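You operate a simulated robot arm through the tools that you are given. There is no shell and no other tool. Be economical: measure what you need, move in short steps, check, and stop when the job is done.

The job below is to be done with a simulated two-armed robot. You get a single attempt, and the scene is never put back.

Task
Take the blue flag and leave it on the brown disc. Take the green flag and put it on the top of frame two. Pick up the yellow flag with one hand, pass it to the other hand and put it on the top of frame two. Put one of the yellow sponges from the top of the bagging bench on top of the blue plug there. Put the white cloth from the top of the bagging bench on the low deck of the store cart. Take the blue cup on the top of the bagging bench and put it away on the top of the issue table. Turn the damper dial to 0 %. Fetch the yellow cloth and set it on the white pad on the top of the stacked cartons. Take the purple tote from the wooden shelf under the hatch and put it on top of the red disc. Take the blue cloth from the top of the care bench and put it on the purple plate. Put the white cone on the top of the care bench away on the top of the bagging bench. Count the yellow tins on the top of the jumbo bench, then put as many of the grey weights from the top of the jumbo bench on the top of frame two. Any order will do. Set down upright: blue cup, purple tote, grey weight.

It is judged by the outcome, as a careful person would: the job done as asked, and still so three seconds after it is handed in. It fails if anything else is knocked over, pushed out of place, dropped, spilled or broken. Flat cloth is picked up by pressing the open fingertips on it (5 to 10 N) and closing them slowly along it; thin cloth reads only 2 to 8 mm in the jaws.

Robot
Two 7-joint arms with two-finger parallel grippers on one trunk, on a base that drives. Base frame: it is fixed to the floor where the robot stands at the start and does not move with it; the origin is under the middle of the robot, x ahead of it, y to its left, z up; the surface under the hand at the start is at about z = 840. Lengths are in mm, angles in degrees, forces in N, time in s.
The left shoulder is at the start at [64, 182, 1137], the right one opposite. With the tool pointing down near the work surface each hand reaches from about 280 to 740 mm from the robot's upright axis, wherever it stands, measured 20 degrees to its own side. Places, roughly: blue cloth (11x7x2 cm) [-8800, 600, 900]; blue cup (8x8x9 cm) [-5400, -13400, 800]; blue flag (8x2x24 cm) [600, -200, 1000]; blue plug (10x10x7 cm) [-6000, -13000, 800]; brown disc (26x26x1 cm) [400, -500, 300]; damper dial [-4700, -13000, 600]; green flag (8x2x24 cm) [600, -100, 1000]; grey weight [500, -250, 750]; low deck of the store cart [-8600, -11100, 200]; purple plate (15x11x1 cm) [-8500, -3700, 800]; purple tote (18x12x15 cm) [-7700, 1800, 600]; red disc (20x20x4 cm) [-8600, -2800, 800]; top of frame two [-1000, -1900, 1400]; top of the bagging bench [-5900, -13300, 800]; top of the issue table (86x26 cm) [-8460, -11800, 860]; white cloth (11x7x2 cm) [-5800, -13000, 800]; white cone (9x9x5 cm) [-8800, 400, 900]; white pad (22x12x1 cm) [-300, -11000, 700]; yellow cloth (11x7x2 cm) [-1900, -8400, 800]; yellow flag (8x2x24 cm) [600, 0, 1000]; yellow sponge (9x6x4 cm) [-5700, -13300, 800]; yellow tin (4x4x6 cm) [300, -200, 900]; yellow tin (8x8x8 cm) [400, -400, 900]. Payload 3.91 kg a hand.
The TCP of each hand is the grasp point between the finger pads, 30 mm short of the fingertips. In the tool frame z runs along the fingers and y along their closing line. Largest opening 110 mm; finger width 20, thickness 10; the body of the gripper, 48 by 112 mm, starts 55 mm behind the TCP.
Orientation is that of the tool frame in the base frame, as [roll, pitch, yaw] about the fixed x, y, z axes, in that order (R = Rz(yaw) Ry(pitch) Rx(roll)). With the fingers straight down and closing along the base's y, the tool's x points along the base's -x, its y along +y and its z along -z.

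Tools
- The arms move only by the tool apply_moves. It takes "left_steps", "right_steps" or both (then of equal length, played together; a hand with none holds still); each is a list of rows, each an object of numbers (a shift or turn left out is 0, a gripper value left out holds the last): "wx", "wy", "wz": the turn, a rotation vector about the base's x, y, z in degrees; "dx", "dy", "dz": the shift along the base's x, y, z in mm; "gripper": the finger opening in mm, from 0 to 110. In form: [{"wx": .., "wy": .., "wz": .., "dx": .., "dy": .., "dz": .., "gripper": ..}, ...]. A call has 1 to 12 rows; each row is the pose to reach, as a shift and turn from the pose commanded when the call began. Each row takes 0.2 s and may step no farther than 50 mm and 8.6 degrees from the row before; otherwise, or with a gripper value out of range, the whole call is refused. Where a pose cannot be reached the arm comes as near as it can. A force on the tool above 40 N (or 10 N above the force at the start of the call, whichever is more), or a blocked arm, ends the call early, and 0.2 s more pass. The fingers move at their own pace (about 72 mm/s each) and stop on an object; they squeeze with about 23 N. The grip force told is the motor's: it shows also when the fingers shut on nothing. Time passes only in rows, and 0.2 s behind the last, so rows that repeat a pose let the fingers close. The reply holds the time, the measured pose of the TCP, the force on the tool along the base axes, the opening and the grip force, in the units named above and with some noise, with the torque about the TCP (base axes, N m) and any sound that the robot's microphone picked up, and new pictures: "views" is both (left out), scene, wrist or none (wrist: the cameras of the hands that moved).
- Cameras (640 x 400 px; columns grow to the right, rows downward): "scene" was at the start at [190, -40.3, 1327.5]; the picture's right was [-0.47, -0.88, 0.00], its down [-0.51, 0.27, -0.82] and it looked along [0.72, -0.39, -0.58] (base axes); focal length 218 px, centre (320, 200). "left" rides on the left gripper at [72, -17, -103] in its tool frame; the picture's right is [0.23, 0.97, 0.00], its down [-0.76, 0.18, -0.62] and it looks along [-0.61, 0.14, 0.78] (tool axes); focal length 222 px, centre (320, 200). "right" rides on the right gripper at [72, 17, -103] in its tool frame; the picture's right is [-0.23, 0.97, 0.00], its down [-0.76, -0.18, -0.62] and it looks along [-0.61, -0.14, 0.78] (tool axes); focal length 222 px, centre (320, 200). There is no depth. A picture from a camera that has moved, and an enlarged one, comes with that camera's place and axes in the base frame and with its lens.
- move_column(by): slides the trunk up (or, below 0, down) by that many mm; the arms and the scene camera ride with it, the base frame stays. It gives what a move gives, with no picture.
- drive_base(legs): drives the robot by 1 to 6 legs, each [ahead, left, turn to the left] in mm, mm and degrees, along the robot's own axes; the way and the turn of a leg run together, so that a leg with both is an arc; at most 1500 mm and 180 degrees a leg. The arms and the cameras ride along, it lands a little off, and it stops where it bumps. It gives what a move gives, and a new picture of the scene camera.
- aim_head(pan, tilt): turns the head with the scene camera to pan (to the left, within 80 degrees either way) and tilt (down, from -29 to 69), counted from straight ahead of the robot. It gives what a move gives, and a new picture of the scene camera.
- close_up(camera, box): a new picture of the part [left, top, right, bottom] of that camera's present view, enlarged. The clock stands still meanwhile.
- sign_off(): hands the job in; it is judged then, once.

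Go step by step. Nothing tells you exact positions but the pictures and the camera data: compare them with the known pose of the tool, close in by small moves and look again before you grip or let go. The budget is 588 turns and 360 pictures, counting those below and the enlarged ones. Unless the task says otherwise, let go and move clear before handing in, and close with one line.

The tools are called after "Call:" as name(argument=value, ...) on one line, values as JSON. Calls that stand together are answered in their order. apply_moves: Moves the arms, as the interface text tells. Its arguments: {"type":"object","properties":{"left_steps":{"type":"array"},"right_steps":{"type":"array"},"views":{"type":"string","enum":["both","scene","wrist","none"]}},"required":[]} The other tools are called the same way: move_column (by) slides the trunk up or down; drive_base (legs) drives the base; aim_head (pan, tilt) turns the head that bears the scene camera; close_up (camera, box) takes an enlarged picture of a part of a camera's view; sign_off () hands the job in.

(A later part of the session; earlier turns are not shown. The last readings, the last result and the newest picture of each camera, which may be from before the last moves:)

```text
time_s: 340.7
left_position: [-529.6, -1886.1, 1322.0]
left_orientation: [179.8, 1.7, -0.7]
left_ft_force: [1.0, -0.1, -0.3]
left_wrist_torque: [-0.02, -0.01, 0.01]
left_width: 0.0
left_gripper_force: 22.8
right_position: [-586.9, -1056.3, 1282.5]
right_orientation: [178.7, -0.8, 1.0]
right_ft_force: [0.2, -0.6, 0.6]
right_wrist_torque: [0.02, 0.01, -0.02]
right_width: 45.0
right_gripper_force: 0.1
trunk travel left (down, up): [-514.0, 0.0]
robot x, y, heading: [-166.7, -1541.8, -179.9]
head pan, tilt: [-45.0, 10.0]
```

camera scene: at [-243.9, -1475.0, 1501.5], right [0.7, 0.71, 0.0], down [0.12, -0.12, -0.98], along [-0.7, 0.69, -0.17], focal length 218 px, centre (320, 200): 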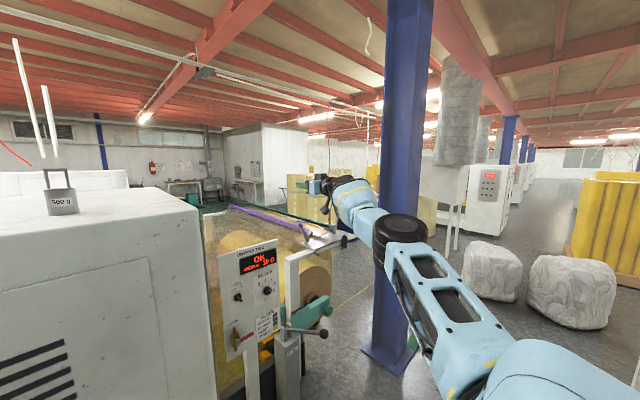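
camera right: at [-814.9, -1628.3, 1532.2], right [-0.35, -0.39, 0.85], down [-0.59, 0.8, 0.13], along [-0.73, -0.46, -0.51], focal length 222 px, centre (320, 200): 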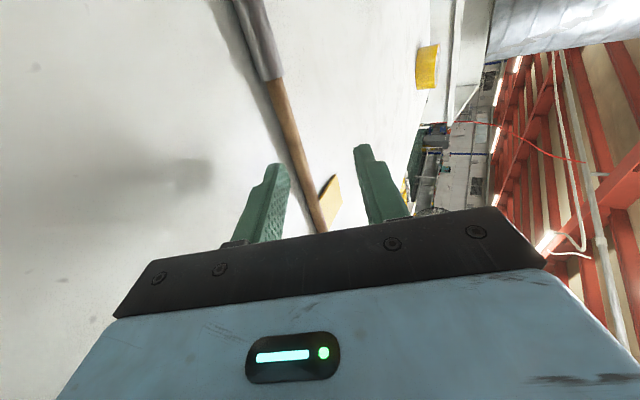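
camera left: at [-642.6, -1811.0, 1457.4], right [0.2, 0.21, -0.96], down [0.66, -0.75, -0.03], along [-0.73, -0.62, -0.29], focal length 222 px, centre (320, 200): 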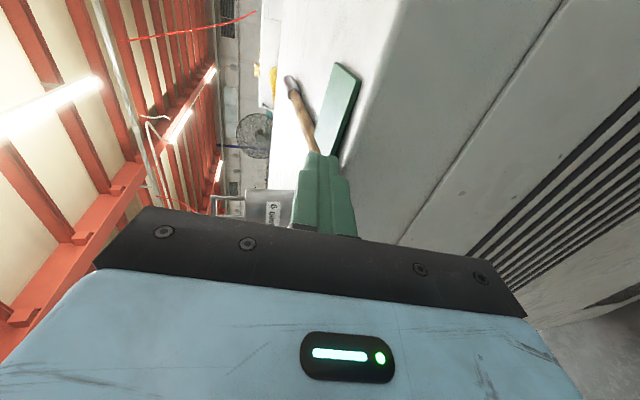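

Both arms are back to normal. I'll pull the right hand in, lower the trunk and drive to the aisle north of the pillar, heading west.

Call:
apply_moves(right_steps=[{"dx": 12, "dy": -25}, {"dx": 25, "dy": -50}, {"dx": 38, "dy": -75}, {"dx": 50, "dy": -100}, {"dx": 62, "dy": -125}, {"dx": 75, "dy": -150}, {"dx": 85, "dy": -175}], left_steps=[{"gripper": 60}, {}, {"dy": 20}, {"dy": 40}, {"dy": 40}, {"dy": 40}, {"dy": 40}], views="none")

Call:
move_column(by=-114)

Call:
aim_head(pan=0, tilt=12)

Call:
drive_base(legs=[[0, -1500, 0], [0, -750, 0]])

```text
time_s: 342.3
left_position: [-530.8, -1845.2, 1321.0]
left_orientation: [179.9, 1.7, -0.8]
left_ft_force: [0.1, -0.5, -0.1]
left_wrist_torque: [0.03, -0.04, -0.02]
left_width: 59.9
left_gripper_force: 0.0
right_position: [-503.1, -1233.1, 1281.4]
right_orientation: [178.8, -0.6, 0.9]
right_ft_force: [-0.4, 0.2, -0.2]
right_wrist_torque: [-0.01, 0.02, 0.02]
right_width: 44.9
right_gripper_force: 0.1
trunk travel left (down, up): [-514.0, 0.0]
robot x, y, heading: [-166.2, -1541.7, -179.5]
head pan, tilt: [-45.0, 10.0]
```

```text
time_s: 343.8
left_position: [-528.7, -1844.8, 1207.7]
left_orientation: [179.9, 1.9, -0.8]
left_ft_force: [0.0, -0.1, 0.2]
left_wrist_torque: [0.03, -0.03, 0.02]
left_width: 60.3
left_gripper_force: 0.1
right_position: [-502.2, -1231.2, 1167.3]
right_orientation: [178.6, -0.5, 1.0]
right_ft_force: [-0.1, 0.0, 0.8]
right_wrist_torque: [-0.03, 0.02, -0.05]
right_width: 45.1
right_gripper_force: 0.1
trunk travel left (down, up): [-400.0, 114.0]
robot x, y, heading: [-167.4, -1542.3, -179.3]
head pan, tilt: [-45.0, 10.0]
```

```text
time_s: 344.9
left_position: [-528.8, -1845.5, 1207.0]
left_orientation: [179.9, 1.8, -0.8]
left_ft_force: [-0.2, 0.6, 0.9]
left_wrist_torque: [0.0, -0.01, 0.0]
left_width: 59.9
left_gripper_force: 0.1
right_position: [-503.1, -1231.8, 1168.1]
right_orientation: [178.7, -0.6, 1.0]
right_ft_force: [-0.5, 0.5, 0.0]
right_wrist_torque: [0.01, 0.01, -0.02]
right_width: 45.0
right_gripper_force: 0.0
trunk travel left (down, up): [-400.0, 114.0]
robot x, y, heading: [-170.7, -1542.0, -179.7]
head pan, tilt: [0.0, 12.0]
camera scene: at [-376.9, -1542.2, 1365.2], right [-0.01, 1.0, 0.0], down [0.21, 0.0, -0.98], along [-0.98, -0.01, -0.21], focal length 218 px, centre (320, 200)
```

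scene: 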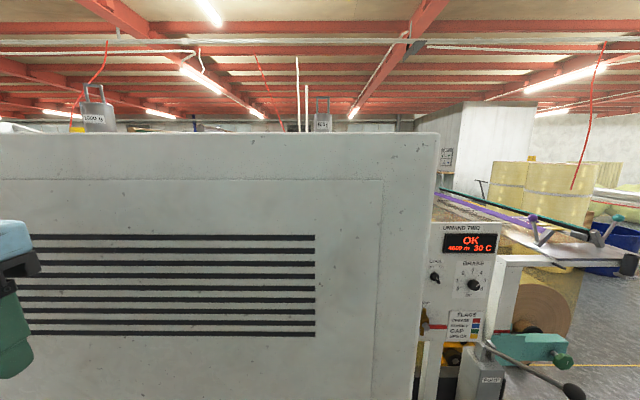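

```text
time_s: 364.6
left_position: [-530.9, 393.4, 1206.8]
left_orientation: [180.0, 1.7, -1.6]
left_ft_force: [0.4, -0.4, -0.4]
left_wrist_torque: [0.0, 0.01, -0.01]
left_width: 60.0
left_gripper_force: 0.0
right_position: [-496.4, 1008.2, 1167.8]
right_orientation: [178.7, -0.6, 0.1]
right_ft_force: [-0.1, 0.7, -0.3]
right_wrist_torque: [-0.01, 0.02, -0.02]
right_width: 45.3
right_gripper_force: 0.0
trunk travel left (down, up): [-400.0, 114.0]
robot x, y, heading: [-165.9, 693.3, 179.5]
head pan, tilt: [0.0, 12.0]
camera scene: at [-374.7, 694.5, 1365.1], right [0.01, 1.0, 0.0], down [0.21, 0.0, -0.98], along [-0.98, 0.01, -0.21], focal length 218 px, centre (320, 200)
```

scene: 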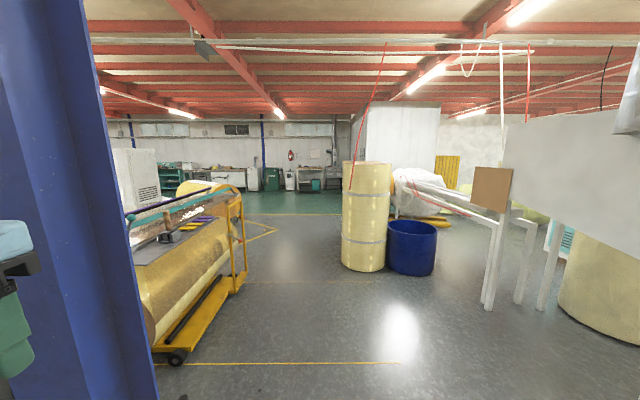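

The aisle west is open between the gold roll cart on the left and the drum on the right. I'll drive along y about 470.

Call:
drive_base(legs=[[1500, 225, 0], [1500, 0, 0.5], [800, 0, 0]])

```text
refused: leg 1 is longer than a leg can be; nothing moved
```

Call:
drive_base(legs=[[1450, 225, 0], [1500, 0, 0.5], [800, 0, 0]])

```text
time_s: 367.9
left_position: [-1021.3, 366.7, 1217.1]
left_orientation: [178.0, 2.2, -3.1]
left_ft_force: [-0.5, 0.0, -0.9]
left_wrist_torque: [0.01, 0.0, -0.04]
left_width: 60.0
left_gripper_force: 0.1
right_position: [-976.8, 971.5, 1160.9]
right_orientation: [177.5, -0.2, -0.4]
right_ft_force: [-0.2, 0.4, 0.5]
right_wrist_torque: [-0.02, 0.03, -0.01]
right_width: 45.1
right_gripper_force: 0.0
trunk travel left (down, up): [-400.0, 114.0]
robot x, y, heading: [-659.4, 631.6, 179.1]
head pan, tilt: [0.0, 12.0]
stopped in leg 1: the robot was blocked; the commanded pose is now the measured one
camera scene: at [-859.5, 663.4, 1365.9], right [0.02, 1.0, -0.02], down [0.2, -0.03, -0.98], along [-0.98, 0.01, -0.2], focal length 218 px, centre (320, 200)
```

scene: 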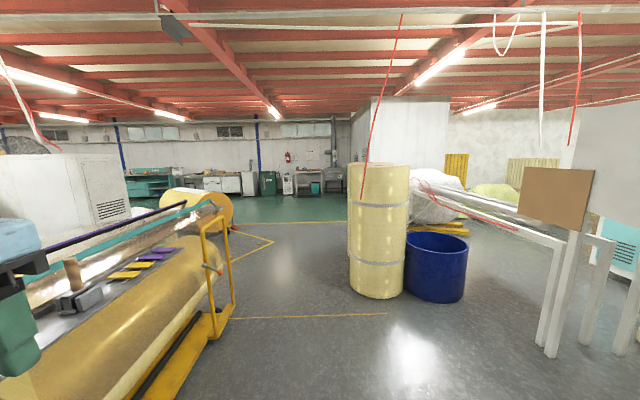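

The left elbow probably touched the pillar. I'll back up, swing right, and then return toward the middle of the aisle.

Call:
drive_base(legs=[[-80, -10, 0], [0, -200, 0.9], [700, 0, 0], [1000, 470, 0], [1400, 0, 0]])

```text
time_s: 369.0
left_position: [-963.6, 365.0, 1212.1]
left_orientation: [178.3, 1.7, -4.0]
left_ft_force: [0.0, -0.3, -0.3]
left_wrist_torque: [0.01, 0.01, 0.02]
left_width: 60.0
left_gripper_force: 0.1
right_position: [-918.4, 969.6, 1164.3]
right_orientation: [178.1, -0.4, -0.6]
right_ft_force: [-0.9, -0.5, -0.7]
right_wrist_torque: [0.03, 0.01, 0.02]
right_width: 44.9
right_gripper_force: 0.1
trunk travel left (down, up): [-400.0, 114.0]
robot x, y, heading: [-597.6, 630.8, 178.5]
head pan, tilt: [0.0, 12.0]
stopped in leg 1: the robot was blocked; the commanded pose is now the measured one
camera scene: at [-801.4, 656.2, 1365.6], right [0.02, 1.0, -0.01], down [0.21, -0.01, -0.98], along [-0.98, 0.02, -0.21], focal length 218 px, centre (320, 200)
```

scene: 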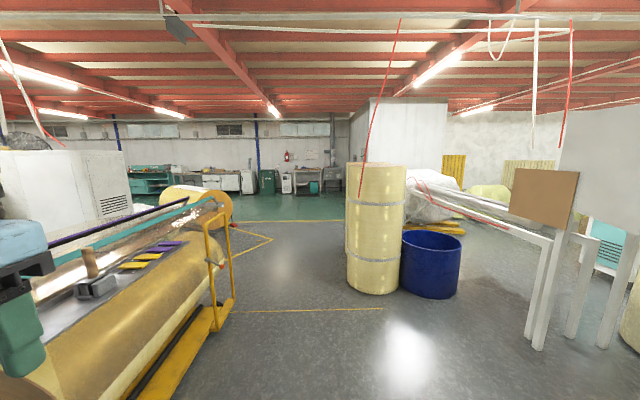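

Call:
drive_base(legs=[[0, -150, 0]])

```text
time_s: 371.0
left_position: [-963.3, 501.1, 1207.7]
left_orientation: [179.0, 1.5, -3.6]
left_ft_force: [-0.2, 0.7, 0.2]
left_wrist_torque: [0.02, 0.01, 0.01]
left_width: 59.7
left_gripper_force: 0.3
right_position: [-919.2, 1106.1, 1166.8]
right_orientation: [178.7, -0.5, -0.6]
right_ft_force: [-0.5, 0.2, 0.1]
right_wrist_torque: [0.0, 0.01, 0.01]
right_width: 45.0
right_gripper_force: 0.0
trunk travel left (down, up): [-400.0, 114.0]
robot x, y, heading: [-594.3, 788.1, 178.8]
head pan, tilt: [0.0, 12.0]
camera scene: at [-802.0, 791.6, 1365.1], right [0.02, 1.0, 0.0], down [0.21, 0.0, -0.98], along [-0.98, 0.02, -0.21], focal length 218 px, centre (320, 200)
```

scene: 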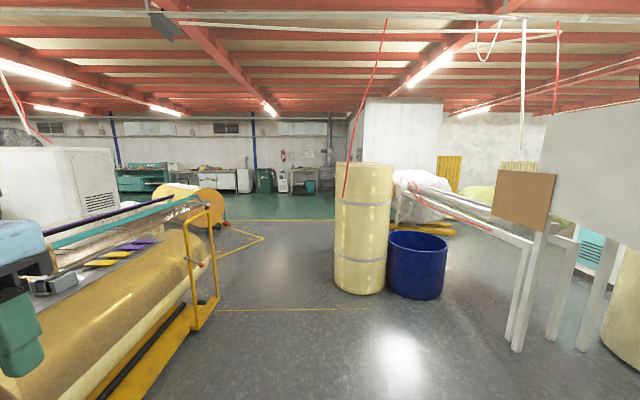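

Call:
aim_head(pan=60, tilt=35)

```text
time_s: 372.3
left_position: [-963.9, 501.3, 1208.8]
left_orientation: [179.0, 1.6, -3.6]
left_ft_force: [-0.6, 1.0, -0.2]
left_wrist_torque: [0.03, 0.0, 0.02]
left_width: 59.9
left_gripper_force: 0.1
right_position: [-919.3, 1106.6, 1167.1]
right_orientation: [178.7, -0.6, -0.6]
right_ft_force: [-0.7, 0.2, 0.4]
right_wrist_torque: [0.02, 0.02, -0.02]
right_width: 45.0
right_gripper_force: 0.1
trunk travel left (down, up): [-400.0, 114.0]
robot x, y, heading: [-593.7, 789.2, 178.8]
head pan, tilt: [60.0, 35.0]
camera scene: at [-754.3, 714.4, 1328.3], right [-0.86, 0.52, 0.0], down [0.3, 0.49, -0.82], along [-0.42, -0.7, -0.57], focal length 218 px, centre (320, 200)
```

scene: 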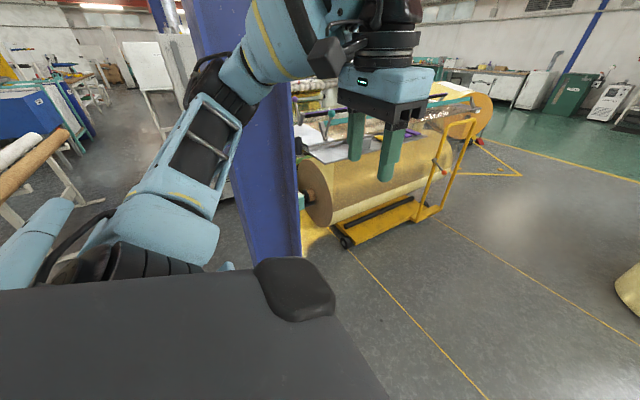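

The pillar was the obstacle, and everything else looks fine. I'll continue west.

Call:
aim_head(pan=0, tilt=12)

Call:
drive_base(legs=[[0, -60, 1], [800, 0, 0], [850, 500, 0], [1400, 0, 0]])

```text
time_s: 373.6
left_position: [-964.1, 500.6, 1207.9]
left_orientation: [179.0, 1.6, -3.6]
left_ft_force: [0.0, 0.0, -1.0]
left_wrist_torque: [-0.01, 0.02, 0.01]
left_width: 60.2
left_gripper_force: 0.0
right_position: [-919.8, 1106.2, 1167.5]
right_orientation: [178.7, -0.6, -0.7]
right_ft_force: [-0.6, -0.6, 0.2]
right_wrist_torque: [0.03, -0.01, -0.01]
right_width: 45.1
right_gripper_force: 0.1
trunk travel left (down, up): [-400.0, 114.0]
robot x, y, heading: [-593.5, 784.9, 178.9]
head pan, tilt: [0.0, 12.0]
camera scene: at [-802.0, 791.5, 1365.1], right [0.02, 1.0, 0.0], down [0.21, 0.0, -0.98], along [-0.98, 0.02, -0.21], focal length 218 px, centre (320, 200)
```

scene: 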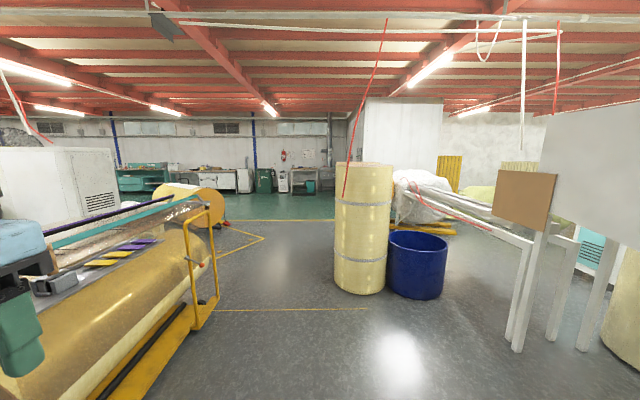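

```text
time_s: 389.9
left_position: [-3982.2, 15.9, 1208.6]
left_orientation: [179.0, 1.6, -1.4]
left_ft_force: [-0.3, -0.6, 0.6]
left_wrist_torque: [-0.02, 0.04, 0.04]
left_width: 60.1
left_gripper_force: 0.1
right_position: [-3960.7, 621.5, 1166.5]
right_orientation: [178.7, -0.6, 1.6]
right_ft_force: [0.4, -0.4, 0.3]
right_wrist_torque: [0.04, 0.0, -0.04]
right_width: 45.0
right_gripper_force: 0.0
trunk travel left (down, up): [-400.0, 114.0]
robot x, y, heading: [-3620.6, 314.6, -178.8]
head pan, tilt: [0.0, 12.0]
camera scene: at [-3831.6, 312.9, 1365.1], right [-0.02, 1.0, 0.0], down [0.21, 0.0, -0.98], along [-0.98, -0.02, -0.21], focal length 218 px, centre (320, 200)
```

scene: 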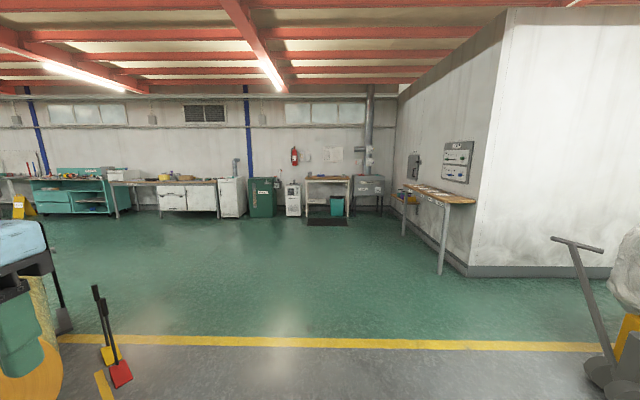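

The green floor area is clear. The wooden shelf along the white room's wall and the care bench at the far wall are ahead, so I'll drive on.

Call:
drive_base(legs=[[1450, -100, 0], [1450, -250, 0], [300, 0, 0]])

Call:
aim_head(pan=-50, tilt=25)

```text
time_s: 405.7
left_position: [-7214.3, 358.2, 1208.7]
left_orientation: [179.0, 1.6, -4.0]
left_ft_force: [-1.0, 0.0, -0.2]
left_wrist_torque: [-0.02, -0.01, -0.03]
left_width: 60.2
left_gripper_force: 0.1
right_position: [-7167.1, 962.4, 1167.1]
right_orientation: [178.7, -0.6, -0.9]
right_ft_force: [0.1, -0.4, 0.1]
right_wrist_torque: [0.02, -0.02, 0.01]
right_width: 44.9
right_gripper_force: 0.2
trunk travel left (down, up): [-400.0, 114.0]
robot x, y, heading: [-6843.5, 637.2, 178.7]
head pan, tilt: [0.0, 12.0]
camera scene: at [-7051.3, 647.7, 1365.1], right [0.03, 1.0, 0.0], down [0.21, -0.01, -0.98], along [-0.98, 0.02, -0.21], focal length 218 px, centre (320, 200)
```

scene: 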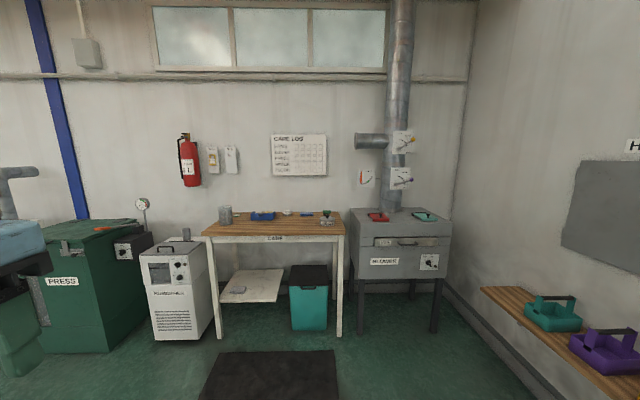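

```text
time_s: 406.9
left_position: [-7213.7, 357.8, 1208.0]
left_orientation: [179.0, 1.5, -4.0]
left_ft_force: [-0.6, -0.7, -0.9]
left_wrist_torque: [-0.01, 0.01, 0.03]
left_width: 60.2
left_gripper_force: 0.0
right_position: [-7166.7, 962.2, 1167.1]
right_orientation: [178.8, -0.6, -1.0]
right_ft_force: [0.8, 0.5, 0.6]
right_wrist_torque: [0.0, 0.0, 0.02]
right_width: 45.0
right_gripper_force: 0.0
trunk travel left (down, up): [-400.0, 114.0]
robot x, y, heading: [-6841.2, 643.2, 178.6]
head pan, tilt: [-50.0, 25.0]
camera scene: at [-7015.4, 717.3, 1344.0], right [0.78, 0.62, 0.0], down [0.26, -0.33, -0.91], along [-0.57, 0.71, -0.42], focal length 218 px, centre (320, 200)
```

scene: 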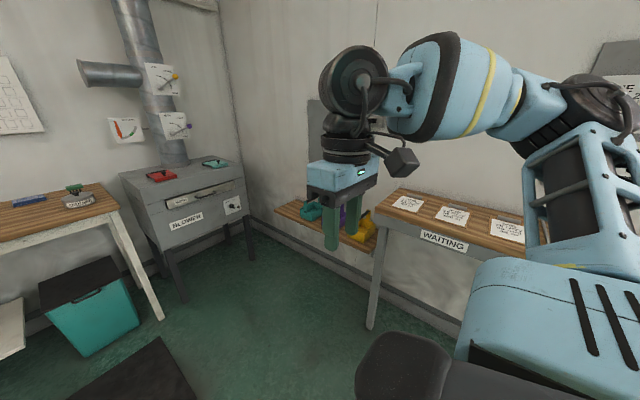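

I see three carry-totes on the wooden shelf with the purple one in the middle, near [-7741, 1771]. I'll move beside the desk so the right hand can reach it.

Call:
drive_base(legs=[[440, -590, 1.3]])

Call:
apply_moves(right_steps=[{"dy": 25, "dz": -25, "gripper": 90}, {"dy": 50, "dz": -50}, {"dy": 75, "dz": -75}, {"dy": 100, "dz": -100}, {"dy": 125, "dz": -125}, {"dy": 150, "dz": -150}, {"dy": 165, "dz": -150}], views="wrist")

```text
time_s: 412.5
left_position: [-7641.2, 941.1, 1207.0]
left_orientation: [179.0, 1.6, -2.7]
left_ft_force: [-0.2, 0.7, 0.7]
left_wrist_torque: [-0.01, 0.0, -0.02]
left_width: 59.9
left_gripper_force: 0.0
right_position: [-7607.0, 1546.1, 1167.3]
right_orientation: [178.7, -0.5, 0.4]
right_ft_force: [-0.1, 0.2, 0.4]
right_wrist_torque: [-0.03, -0.03, -0.04]
right_width: 44.9
right_gripper_force: 0.1
trunk travel left (down, up): [-400.0, 114.0]
robot x, y, heading: [-7272.9, 1233.4, 179.9]
head pan, tilt: [-50.0, 25.0]
camera scene: at [-7450.7, 1304.6, 1344.0], right [0.77, 0.64, 0.0], down [0.27, -0.32, -0.91], along [-0.58, 0.7, -0.42], focal length 218 px, centre (320, 200)
```

scene: 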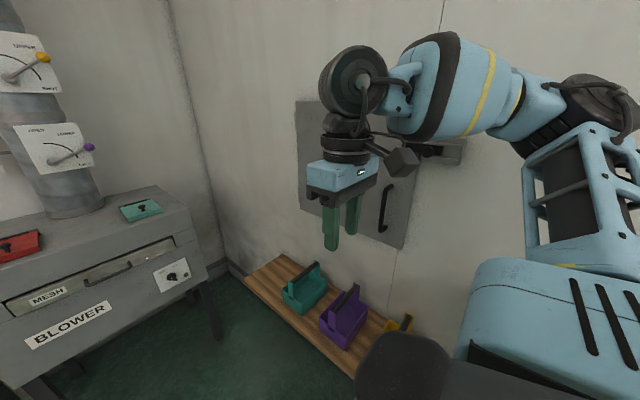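

```text
time_s: 414.1
left_position: [-7641.4, 940.1, 1207.6]
left_orientation: [179.0, 1.6, -2.6]
left_ft_force: [0.7, -0.3, -0.1]
left_wrist_torque: [-0.04, 0.01, -0.03]
left_width: 60.2
left_gripper_force: 0.1
right_position: [-7606.7, 1713.2, 1015.8]
right_orientation: [178.7, -0.6, 0.4]
right_ft_force: [0.5, 1.0, 0.4]
right_wrist_torque: [0.0, 0.01, -0.03]
right_width: 89.9
right_gripper_force: 0.0
trunk travel left (down, up): [-400.0, 114.0]
robot x, y, heading: [-7278.1, 1230.4, 179.9]
head pan, tilt: [-50.0, 25.0]
camera right: at [-7536.0, 1698.2, 1120.0], right [-0.22, -0.98, 0.02], down [-0.77, 0.19, 0.61], along [-0.6, 0.12, -0.79], focal length 222 px, centre (320, 200)
```

right: 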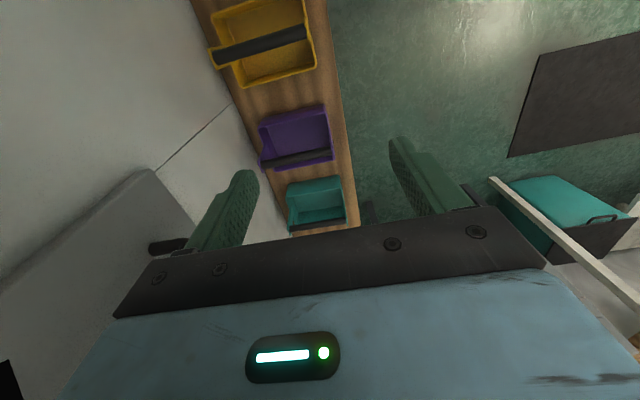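

The handle bars run wall-to-front, so I'll face the wall for this one. The purple handle centre is near [-7715, 1769, 740], and I'll use the left hand.

Call:
apply_moves(right_steps=[{"dy": -25, "dz": 25}, {"dy": -50, "dz": 50}, {"dy": -75, "dz": 75}, {"dy": -100, "dz": 100}, {"dy": -125, "dz": 125}, {"dy": -150, "dz": 150}, {"dy": -165, "dz": 150}], views="none")

Call:
drive_base(legs=[[0, 0, -90], [0, 200, 0]])

```text
time_s: 415.7
left_position: [-7642.0, 941.3, 1207.5]
left_orientation: [179.1, 1.6, -2.7]
left_ft_force: [-1.2, 0.0, 0.2]
left_wrist_torque: [-0.02, 0.0, 0.01]
left_width: 59.9
left_gripper_force: 0.0
right_position: [-7605.7, 1545.5, 1165.3]
right_orientation: [178.8, -0.6, 0.4]
right_ft_force: [-0.6, 0.0, -0.8]
right_wrist_torque: [0.01, 0.02, 0.02]
right_width: 90.1
right_gripper_force: 0.0
trunk travel left (down, up): [-400.0, 114.0]
robot x, y, heading: [-7275.6, 1232.9, 179.9]
head pan, tilt: [-50.0, 25.0]
```

```text
time_s: 421.9
left_position: [-7776.8, 1584.2, 1207.2]
left_orientation: [178.9, 1.6, -91.1]
left_ft_force: [-0.3, -0.1, 0.0]
left_wrist_torque: [-0.03, 0.01, -0.03]
left_width: 59.8
left_gripper_force: 0.0
right_position: [-7171.8, 1565.4, 1164.8]
right_orientation: [178.7, -0.7, -88.0]
right_ft_force: [0.6, -0.3, 0.3]
right_wrist_torque: [0.02, 0.01, -0.03]
right_width: 90.2
right_gripper_force: 0.2
trunk travel left (down, up): [-400.0, 114.0]
robot x, y, heading: [-7476.8, 1226.7, 91.6]
head pan, tilt: [-50.0, 25.0]
camera scene: at [-7411.1, 1403.3, 1344.0], right [0.66, -0.75, 0.0], down [-0.32, -0.28, -0.91], along [0.68, 0.6, -0.42], focal length 218 px, centre (320, 200)
```

scene: 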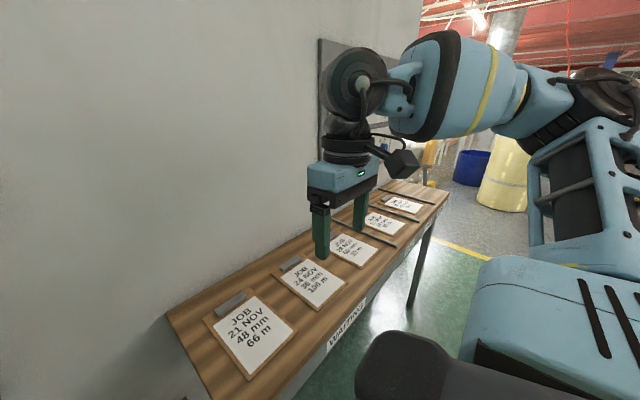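

Call:
apply_moves(left_steps=[{"dx": 8, "dy": 20, "dz": -35}, {"dx": 16, "dy": 40, "dz": -70}, {"dx": 24, "dy": 60, "dz": -105}, {"dx": 32, "dy": 80, "dz": -140}, {"dx": 40, "dy": 100, "dz": -175}, {"dx": 48, "dy": 120, "dz": -210}, {"dx": 56, "dy": 140, "dz": -245}, {"dx": 62, "dy": 160, "dz": -280}, {"dx": 62, "dy": 180, "dz": -310}, {"dx": 62, "dy": 185, "dz": -330}], views="wrist")

```text
time_s: 424.1
left_position: [-7716.3, 1770.2, 878.2]
left_orientation: [179.0, 1.7, -91.1]
left_ft_force: [0.0, -0.5, 0.4]
left_wrist_torque: [0.0, 0.02, 0.03]
left_width: 59.9
left_gripper_force: 0.1
right_position: [-7172.4, 1564.9, 1165.9]
right_orientation: [178.7, -0.6, -87.9]
right_ft_force: [1.1, 0.2, 0.7]
right_wrist_torque: [-0.02, 0.01, 0.01]
right_width: 90.1
right_gripper_force: 0.1
trunk travel left (down, up): [-400.0, 114.0]
robot x, y, heading: [-7475.6, 1224.4, 91.4]
head pan, tilt: [-50.0, 25.0]
camera left: at [-7699.8, 1693.6, 978.9], right [-0.98, -0.21, 0.01], down [-0.15, 0.75, 0.65], along [-0.14, 0.63, -0.76], focal length 222 px, centre (320, 200)
```

left: 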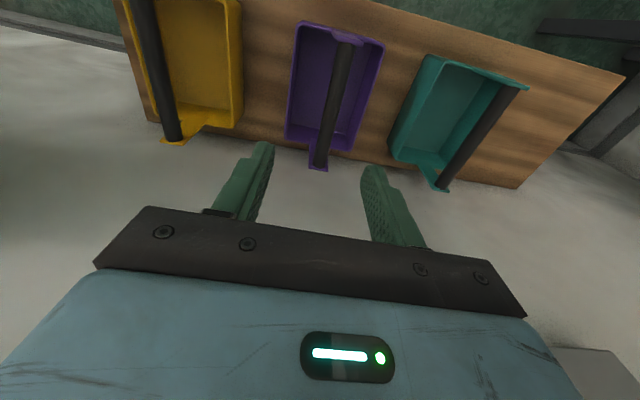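

The purple handle bar is at x about -7728. I'll align and descend onto it.

Call:
apply_moves(left_steps=[{"dx": -12, "dy": -2, "dz": -35}, {"dx": -12, "dy": -2, "dz": -70}, {"dx": -12, "dy": -2, "dz": -100}, {"dx": -12, "dy": -2, "dz": -125}, {"dx": -12, "dy": -2, "dz": -138}, {"dx": -12, "dy": -2, "dz": -138}], views="wrist")

```text
time_s: 425.5
left_position: [-7728.6, 1766.9, 740.6]
left_orientation: [179.0, 1.6, -91.0]
left_ft_force: [-1.1, 0.1, 0.7]
left_wrist_torque: [0.0, 0.02, -0.02]
left_width: 60.2
left_gripper_force: 0.1
right_position: [-7171.8, 1565.5, 1165.4]
right_orientation: [178.7, -0.6, -88.0]
right_ft_force: [-0.1, 0.1, 0.3]
right_wrist_torque: [-0.03, 0.02, -0.02]
right_width: 90.0
right_gripper_force: 0.0
trunk travel left (down, up): [-400.0, 114.0]
robot x, y, heading: [-7473.3, 1225.4, 91.3]
head pan, tilt: [-50.0, 25.0]
camera left: at [-7710.2, 1691.7, 841.1], right [-0.98, -0.21, 0.01], down [-0.15, 0.75, 0.65], along [-0.14, 0.63, -0.76], focal length 222 px, centre (320, 200)
```

left: 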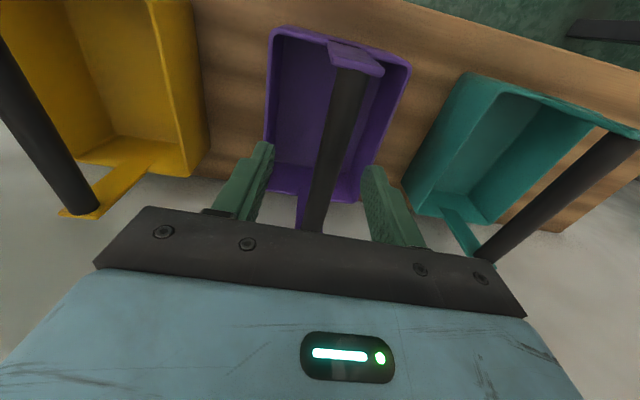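

Call:
apply_moves(left_steps=[{"gripper": 5}, {"gripper": 5}, {"gripper": 5}, {"gripper": 5, "dz": 2}, {"gripper": 5, "dz": 10}, {"gripper": 5, "dz": 25}], views="wrist")

```text
time_s: 426.9
left_position: [-7726.7, 1768.1, 763.9]
left_orientation: [179.0, 1.6, -91.1]
left_ft_force: [0.0, -0.6, -0.8]
left_wrist_torque: [-0.01, -0.01, -0.01]
left_width: 4.7
left_gripper_force: 0.1
right_position: [-7170.8, 1566.3, 1167.1]
right_orientation: [178.7, -0.6, -88.0]
right_ft_force: [0.5, 0.1, -0.7]
right_wrist_torque: [0.01, -0.01, 0.0]
right_width: 90.0
right_gripper_force: 0.0
trunk travel left (down, up): [-400.0, 114.0]
robot x, y, heading: [-7476.6, 1226.2, 91.2]
head pan, tilt: [-50.0, 25.0]
camera left: at [-7710.1, 1691.2, 865.6], right [-0.98, -0.21, 0.01], down [-0.15, 0.75, 0.65], along [-0.14, 0.63, -0.76], focal length 222 px, centre (320, 200)
```

left: 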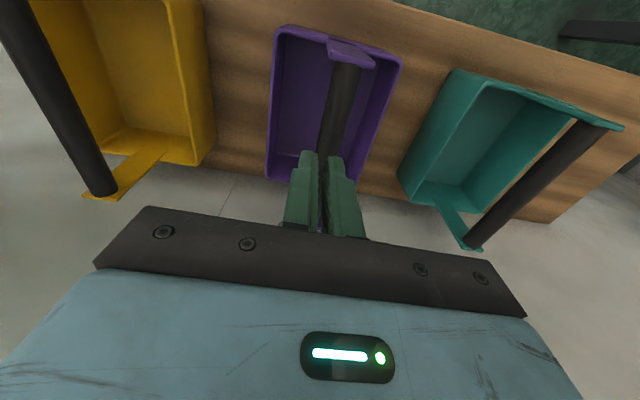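

The fingers closed above the bar, and from two views the bar is at z about 695. I'll reopen and go 70 mm lower.

Call:
apply_moves(left_steps=[{"gripper": 60}, {"gripper": 60, "dz": 5}, {"gripper": 60, "dx": -8, "dy": 5, "dz": -15}, {"dx": -8, "dy": 5, "dz": -45}, {"dx": -8, "dy": 5, "dz": -70}, {"dx": -8, "dy": 5, "dz": -70, "gripper": 5}, {"dx": -8, "dy": 5, "dz": -70, "gripper": 5}, {"dx": -8, "dy": 5, "dz": -70, "gripper": 5}], views="wrist")

```text
time_s: 428.7
left_position: [-7736.3, 1772.6, 693.2]
left_orientation: [179.0, 1.6, -91.1]
left_ft_force: [-1.0, 0.7, 0.5]
left_wrist_torque: [0.13, 0.06, 0.07]
left_width: 19.4
left_gripper_force: 23.1
right_position: [-7171.2, 1565.6, 1165.5]
right_orientation: [178.8, -0.6, -88.0]
right_ft_force: [-0.7, -0.7, 0.1]
right_wrist_torque: [-0.01, -0.03, -0.03]
right_width: 90.0
right_gripper_force: 0.0
trunk travel left (down, up): [-400.0, 114.0]
robot x, y, heading: [-7476.5, 1224.9, 91.5]
head pan, tilt: [-50.0, 25.0]
camera left: at [-7719.1, 1696.2, 795.6], right [-0.98, -0.21, 0.01], down [-0.15, 0.75, 0.65], along [-0.14, 0.63, -0.76], focal length 222 px, centre (320, 200)
```

left: 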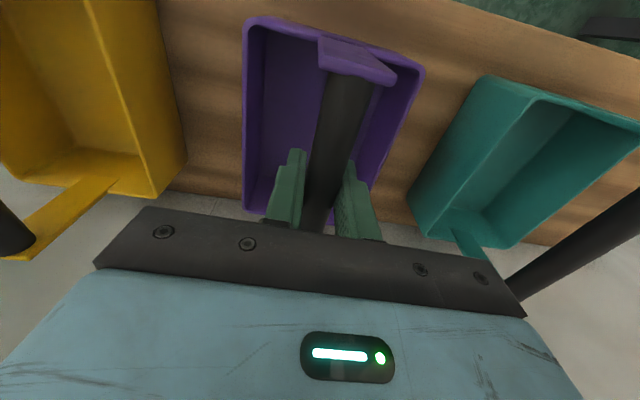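

The handle is gripped. I'll lift straight up.

Call:
apply_moves(left_steps=[{"dz": 10}, {"dz": 30}, {"dz": 65}, {"dz": 105}, {"dz": 145}, {"dz": 190}, {"dz": 230}, {"dz": 260, "dy": -20}, {"dz": 290, "dy": -50}, {"dz": 310, "dy": -90}, {"dz": 320, "dy": -130}, {"dz": 320, "dy": -170}], views="none")

Call:
drive_base(legs=[[-600, 0, 0], [0, 0, 90]])

```text
time_s: 431.3
left_position: [-7735.5, 1601.6, 1018.2]
left_orientation: [179.0, 1.6, -91.1]
left_ft_force: [0.0, 0.5, -2.9]
left_wrist_torque: [-0.01, 0.03, -0.01]
left_width: 19.6
left_gripper_force: 22.9
right_position: [-7171.1, 1565.1, 1165.9]
right_orientation: [178.8, -0.6, -88.0]
right_ft_force: [0.4, 0.6, 1.1]
right_wrist_torque: [-0.01, 0.02, 0.0]
right_width: 89.8
right_gripper_force: 0.0
trunk travel left (down, up): [-400.0, 114.0]
robot x, y, heading: [-7477.1, 1227.5, 91.3]
head pan, tilt: [-50.0, 25.0]
```

```text
time_s: 438.5
left_position: [-7834.3, 360.7, 1017.6]
left_orientation: [179.0, 1.5, -0.8]
left_ft_force: [0.4, 0.5, -3.4]
left_wrist_torque: [-0.02, -0.02, -0.01]
left_width: 19.6
left_gripper_force: 22.4
right_position: [-7803.2, 925.1, 1166.0]
right_orientation: [178.8, -0.6, 2.4]
right_ft_force: [-1.0, -0.1, -0.4]
right_wrist_torque: [0.0, -0.01, 0.01]
right_width: 90.3
right_gripper_force: 0.0
trunk travel left (down, up): [-400.0, 114.0]
robot x, y, heading: [-7461.9, 622.0, -178.2]
head pan, tilt: [-50.0, 25.0]
camera scene: at [-7638.7, 688.8, 1344.0], right [0.75, 0.67, 0.0], down [0.28, -0.32, -0.91], along [-0.6, 0.68, -0.42], focal length 218 px, centre (320, 200)
```

scene: 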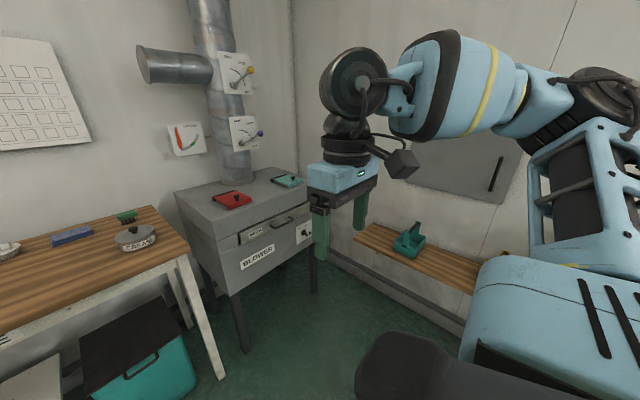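

The tote is in hand. Since the care bench is right here, I'll also take the blue cloth with the free right hand, so I'm moving up to the bench.

Call:
apply_moves(left_steps=[{"dz": 40}, {"dz": 80}, {"dz": 120}, {"dz": 150, "dx": 20}, {"dz": 150, "dx": 40}], views="none")

Call:
aim_head(pan=-5, tilt=40)

Call:
drive_base(legs=[[600, 0, -1.8]])

```text
time_s: 439.7
left_position: [-7794.4, 361.6, 1168.0]
left_orientation: [179.0, 1.4, -0.8]
left_ft_force: [0.2, 0.1, -2.5]
left_wrist_torque: [-0.01, 0.0, -0.01]
left_width: 19.3
left_gripper_force: 22.9
right_position: [-7802.6, 924.9, 1165.5]
right_orientation: [178.8, -0.7, 2.3]
right_ft_force: [0.0, -0.2, -0.7]
right_wrist_torque: [0.01, 0.0, 0.0]
right_width: 90.2
right_gripper_force: 0.2
trunk travel left (down, up): [-400.0, 114.0]
robot x, y, heading: [-7464.2, 625.5, -178.0]
head pan, tilt: [-50.0, 25.0]
```

```text
time_s: 440.8
left_position: [-7793.4, 362.3, 1165.6]
left_orientation: [179.0, 1.6, -0.8]
left_ft_force: [0.2, 0.1, -3.1]
left_wrist_torque: [-0.02, -0.06, -0.03]
left_width: 19.3
left_gripper_force: 23.4
right_position: [-7802.7, 925.5, 1166.3]
right_orientation: [178.7, -0.7, 2.3]
right_ft_force: [1.1, -0.1, 0.0]
right_wrist_torque: [-0.03, -0.02, -0.02]
right_width: 90.4
right_gripper_force: 0.1
trunk travel left (down, up): [-400.0, 114.0]
robot x, y, heading: [-7461.0, 624.6, -178.4]
head pan, tilt: [-5.0, 40.0]
camera scene: at [-7662.2, 625.0, 1320.7], right [0.06, 1.0, 0.0], down [0.64, -0.04, -0.77], along [-0.76, 0.04, -0.64], focal length 218 px, centre (320, 200)
```

scene: 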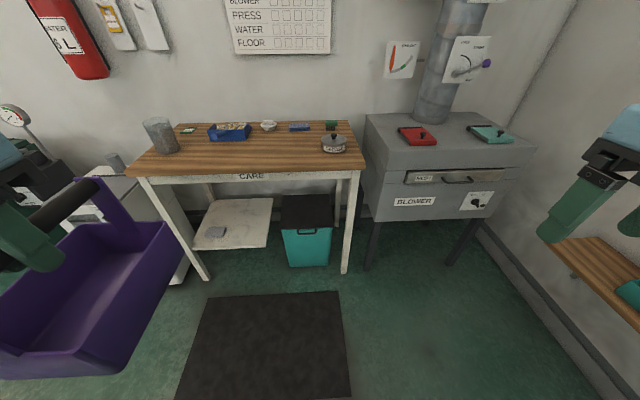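

```text
time_s: 444.2
left_position: [-8394.3, 357.0, 1167.0]
left_orientation: [178.9, 1.6, -1.9]
left_ft_force: [-0.4, -0.4, -3.1]
left_wrist_torque: [-0.05, -0.05, 0.01]
left_width: 19.4
left_gripper_force: 23.1
right_position: [-8389.4, 920.4, 1164.8]
right_orientation: [178.7, -0.6, 1.0]
right_ft_force: [0.1, 0.3, 0.4]
right_wrist_torque: [-0.01, 0.06, 0.01]
right_width: 90.2
right_gripper_force: 0.1
trunk travel left (down, up): [-400.0, 114.0]
robot x, y, heading: [-8055.3, 608.6, -179.5]
head pan, tilt: [-5.0, 40.0]
camera scene: at [-8256.3, 617.4, 1320.7], right [0.08, 1.0, 0.0], down [0.64, -0.05, -0.77], along [-0.76, 0.06, -0.64], focal length 218 px, centre (320, 200)
```

scene: 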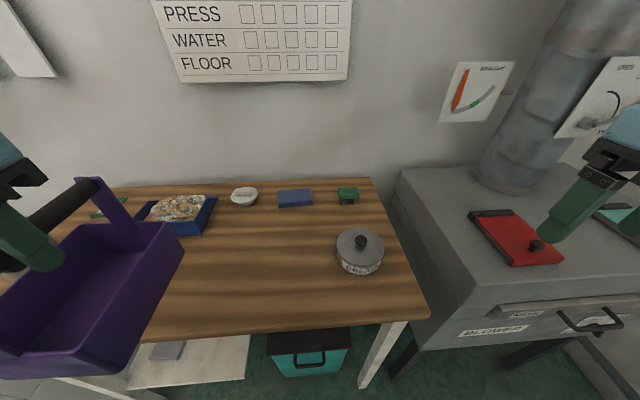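

The folded blue cloth lies near [-8783, 580] and the white cone beside it, with the care bench's front edge at about x -8414. I'll move closer.

Call:
drive_base(legs=[[120, 130, 0]])

Call:
apply_moves(right_steps=[{"dx": -20, "dy": -25, "dz": -5}, {"dx": -45, "dy": -50, "dz": -10}, {"dx": -70, "dy": -75, "dz": -20}, {"dx": -100, "dy": -100, "dz": -40}, {"dx": -130, "dy": -125, "dz": -60}, {"dx": -160, "dy": -150, "dz": -80}, {"dx": -190, "dy": -170, "dz": -100}, {"dx": -220, "dy": -190, "dz": -120}, {"dx": -245, "dy": -205, "dz": -140}, {"dx": -265, "dy": -210, "dz": -150}], views="wrist")

```text
time_s: 446.0
left_position: [-8511.3, 224.0, 1166.5]
left_orientation: [179.0, 1.6, -1.9]
left_ft_force: [-0.2, 0.5, -2.3]
left_wrist_torque: [0.01, 0.0, -0.01]
left_width: 19.3
left_gripper_force: 22.8
right_position: [-8510.2, 786.7, 1165.5]
right_orientation: [178.7, -0.7, 1.3]
right_ft_force: [-0.2, 0.2, 0.3]
right_wrist_torque: [0.03, 0.0, 0.03]
right_width: 90.0
right_gripper_force: 0.1
trunk travel left (down, up): [-400.0, 114.0]
robot x, y, heading: [-8175.5, 475.2, -179.2]
head pan, tilt: [-5.0, 40.0]
camera scene: at [-8375.1, 483.8, 1320.7], right [0.08, 1.0, 0.0], down [0.64, -0.05, -0.77], along [-0.76, 0.06, -0.64], focal length 218 px, centre (320, 200)
```

scene: 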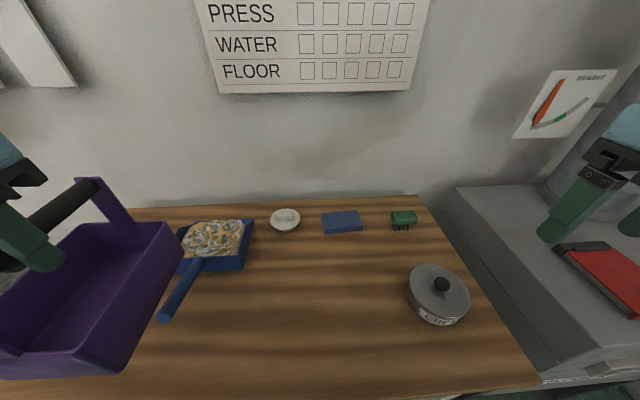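

```text
time_s: 448.2
left_position: [-8514.1, 225.4, 1165.6]
left_orientation: [178.9, 1.4, -1.8]
left_ft_force: [-0.7, 0.8, -2.4]
left_wrist_torque: [-0.04, -0.11, -0.03]
left_width: 19.4
left_gripper_force: 23.1
right_position: [-8744.3, 656.8, 998.8]
right_orientation: [178.6, -0.6, 1.3]
right_ft_force: [-0.6, -0.7, 1.8]
right_wrist_torque: [0.0, -0.08, 0.0]
right_width: 90.1
right_gripper_force: 0.0
right hand out of reach, approached as far as the arm can: row 7, 8, 9, 10
trunk travel left (down, up): [-400.0, 114.0]
robot x, y, heading: [-8171.9, 473.9, -179.3]
head pan, tilt: [-5.0, 40.0]
camera right: at [-8674.1, 644.6, 1105.3], right [-0.21, -0.98, 0.02], down [-0.77, 0.18, 0.61], along [-0.6, 0.11, -0.79], focal length 222 px, centre (320, 200)
```

right: 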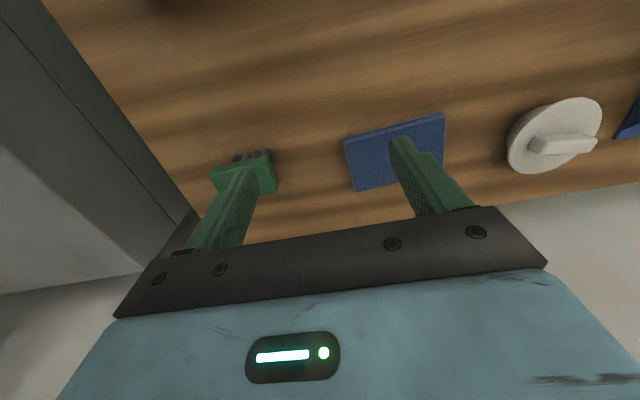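

Call:
apply_moves(right_steps=[{"dz": -20, "dy": -15}, {"dz": -40, "dy": -30}, {"dz": -55, "dy": -45}, {"dz": -55, "dy": -60}, {"dz": -55, "dy": -75}], views="none")

```text
time_s: 449.4
left_position: [-8511.7, 224.4, 1166.4]
left_orientation: [179.1, 1.6, -1.9]
left_ft_force: [-0.1, -0.1, -2.5]
left_wrist_torque: [0.01, -0.01, 0.0]
left_width: 19.5
left_gripper_force: 23.2
right_position: [-8722.2, 632.4, 950.6]
right_orientation: [178.8, -0.6, 1.2]
right_ft_force: [0.4, -0.3, -0.1]
right_wrist_torque: [-0.01, 0.01, -0.02]
right_width: 90.1
right_gripper_force: 0.1
right hand out of reach, approached as far as the arm can: row 1, 2, 3, 4, 5
trunk travel left (down, up): [-400.0, 114.0]
robot x, y, heading: [-8173.2, 475.1, -179.5]
head pan, tilt: [-5.0, 40.0]
```

Call:
apply_moves(right_steps=[{"dz": 30, "dy": 20, "dx": 30}, {"dz": 60, "dy": 50, "dx": 60}, {"dz": 60, "dy": 90, "dx": 80}, {"dz": 60, "dy": 130, "dx": 80}], views="none")

Call:
drive_base(legs=[[20, 170, 0]])

Call:
apply_moves(right_steps=[{"dx": -30}, {"dx": -60}, {"dx": -80}, {"dx": -80, "dz": -30}], views="wrist")

```text
refused: row 2 steps farther than a row can; nothing moved
```

```text
time_s: 451.6
left_position: [-8530.0, 50.6, 1166.6]
left_orientation: [179.0, 1.6, -2.1]
left_ft_force: [0.2, -0.7, -3.5]
left_wrist_torque: [-0.01, -0.06, -0.01]
left_width: 19.6
left_gripper_force: 23.2
right_position: [-8739.3, 460.5, 950.4]
right_orientation: [178.7, -0.6, 1.0]
right_ft_force: [0.5, 0.6, 0.5]
right_wrist_torque: [0.0, -0.03, -0.01]
right_width: 89.9
right_gripper_force: 0.1
trunk travel left (down, up): [-400.0, 114.0]
robot x, y, heading: [-8189.3, 305.5, -179.5]
head pan, tilt: [-5.0, 40.0]
camera scene: at [-8393.2, 310.9, 1320.7], right [0.08, 1.0, 0.0], down [0.64, -0.05, -0.77], along [-0.76, 0.06, -0.64], focal length 218 px, centre (320, 200)
```

scene: 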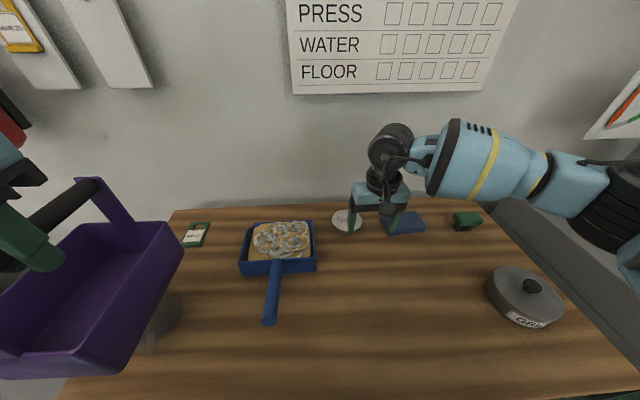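

```text
time_s: 452.6
left_position: [-8530.2, 52.0, 1168.2]
left_orientation: [179.1, 1.7, -2.0]
left_ft_force: [0.9, 0.0, -2.9]
left_wrist_torque: [0.0, -0.02, 0.01]
left_width: 19.5
left_gripper_force: 23.2
right_position: [-8777.6, 495.8, 944.0]
right_orientation: [178.7, -0.5, 0.9]
right_ft_force: [0.1, -0.3, 0.5]
right_wrist_torque: [0.03, 0.0, 0.0]
right_width: 90.2
right_gripper_force: 0.1
right hand out of reach, approached as far as the arm can: row 1, 2, 3, 4
trunk travel left (down, up): [-400.0, 114.0]
robot x, y, heading: [-8191.4, 301.1, -179.2]
head pan, tilt: [-5.0, 40.0]
camera right: at [-8707.3, 481.8, 1049.2], right [-0.21, -0.98, 0.02], down [-0.77, 0.18, 0.61], along [-0.6, 0.11, -0.79], focal length 222 px, centre (320, 200)
```

right: 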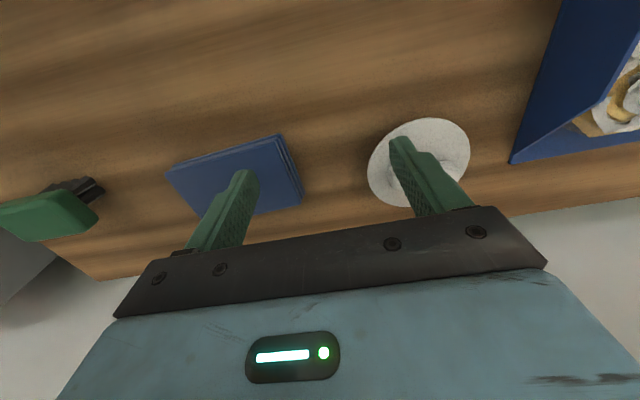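

Call:
apply_moves(right_steps=[{"dy": 35, "gripper": 70}, {"dy": 70, "dx": -5}, {"dy": 70, "dx": -8, "dz": -10}, {"dy": 70, "dx": -8, "dz": -20}], views="wrist")

```text
time_s: 453.6
left_position: [-8530.7, 51.3, 1167.5]
left_orientation: [179.0, 1.6, -2.0]
left_ft_force: [0.3, -0.1, -2.6]
left_wrist_torque: [0.02, -0.02, 0.0]
left_width: 19.4
left_gripper_force: 22.8
right_position: [-8786.6, 563.1, 924.7]
right_orientation: [178.7, -0.6, 1.1]
right_ft_force: [0.2, -0.1, 0.0]
right_wrist_torque: [0.0, -0.02, 0.01]
right_width: 70.3
right_gripper_force: 0.1
trunk travel left (down, up): [-400.0, 114.0]
robot x, y, heading: [-8192.8, 304.9, -179.3]
head pan, tilt: [-5.0, 40.0]
camera right: at [-8715.5, 551.0, 1029.2], right [-0.21, -0.98, 0.02], down [-0.77, 0.18, 0.61], along [-0.6, 0.11, -0.79], focal length 222 px, centre (320, 200)
```

right: 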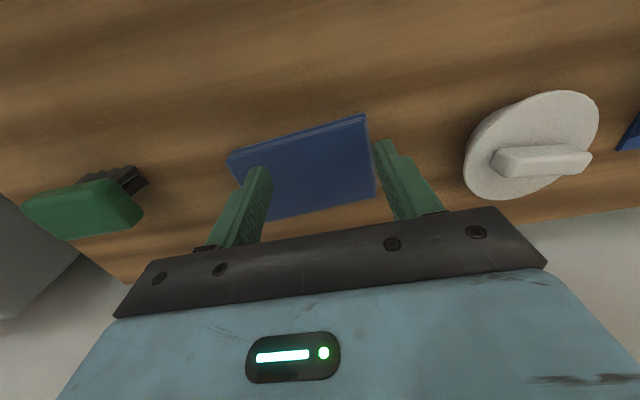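

The cloth is between the fingertips. I'll press down gently in small steps.

Call:
apply_moves(right_steps=[{"dy": 6, "dz": -4}, {"dy": 6, "dz": -8}, {"dy": 6, "dz": -11}, {"dy": 6, "dz": -14}], views="none")

Call:
apply_moves(right_steps=[{"dz": -3}, {"dz": -6}, {"dz": -8}], views="none")

```text
time_s: 454.6
left_position: [-8528.8, 51.2, 1167.4]
left_orientation: [179.0, 1.6, -2.0]
left_ft_force: [0.1, 0.1, -3.5]
left_wrist_torque: [-0.04, -0.04, -0.03]
left_width: 19.7
left_gripper_force: 22.9
right_position: [-8785.9, 570.1, 910.9]
right_orientation: [178.7, -0.4, 1.1]
right_ft_force: [-0.2, 0.5, 6.1]
right_wrist_torque: [0.26, 0.0, 0.05]
right_width: 70.4
right_gripper_force: 0.6
trunk travel left (down, up): [-400.0, 114.0]
robot x, y, heading: [-8191.5, 301.7, -179.4]
head pan, tilt: [-5.0, 40.0]
```

```text
time_s: 455.3
left_position: [-8529.2, 51.7, 1167.1]
left_orientation: [179.1, 1.6, -2.0]
left_ft_force: [-0.3, -0.3, -2.6]
left_wrist_torque: [-0.02, -0.06, 0.06]
left_width: 19.3
left_gripper_force: 23.0
right_position: [-8788.4, 569.8, 910.3]
right_orientation: [178.7, 0.0, 0.9]
right_ft_force: [10.1, 1.6, 20.3]
right_wrist_torque: [0.85, -0.28, -0.4]
right_width: 69.9
right_gripper_force: 0.4
trunk travel left (down, up): [-400.0, 114.0]
robot x, y, heading: [-8191.6, 306.2, -179.5]
head pan, tilt: [-5.0, 40.0]
stopped in row 3 (right hand): the force on the tool passed its limit at 43 N (the readings are from after the stop); the commanded pose is now the measured one
```

Call:
apply_moves(right_steps=[{"dz": 2, "dx": 2}, {"dz": 2, "dx": 2, "gripper": 60}, {"dz": 2, "dx": 2, "gripper": 50}, {"dz": 2, "dx": 2, "gripper": 40}, {"dz": 2, "dx": 2, "gripper": 30}, {"dz": 2, "dx": 2, "gripper": 20}, {"dz": 2, "dx": 2, "gripper": 10}, {"dz": 2, "dx": 2, "gripper": 0}, {"dz": 2, "dx": 2, "gripper": 0}, {"dz": 2, "dx": 2, "gripper": 0}], views="wrist")

```text
time_s: 457.5
left_position: [-8529.0, 50.8, 1167.1]
left_orientation: [178.9, 1.6, -2.0]
left_ft_force: [0.2, -0.5, -2.2]
left_wrist_torque: [0.0, -0.06, 0.0]
left_width: 19.4
left_gripper_force: 23.0
right_position: [-8786.7, 570.0, 909.2]
right_orientation: [178.7, 0.0, 1.2]
right_ft_force: [-0.2, 5.6, 18.1]
right_wrist_torque: [0.19, 0.03, -0.06]
right_width: 0.0
right_gripper_force: 22.7
trunk travel left (down, up): [-400.0, 114.0]
robot x, y, heading: [-8193.9, 305.8, -179.5]
head pan, tilt: [-5.0, 40.0]
camera right: at [-8714.2, 556.9, 1013.7], right [-0.21, -0.98, 0.02], down [-0.77, 0.18, 0.62], along [-0.61, 0.11, -0.79], focal length 222 px, centre (320, 200)
```

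right: 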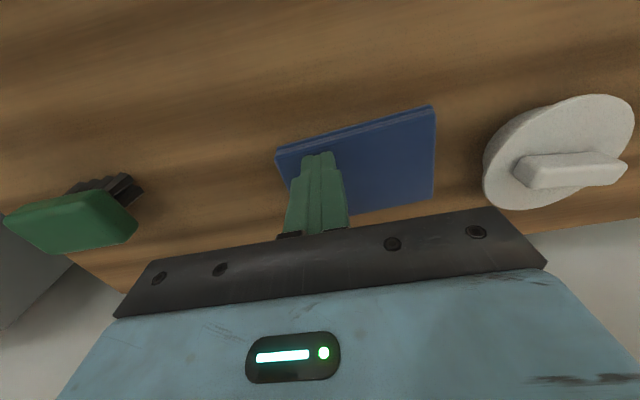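

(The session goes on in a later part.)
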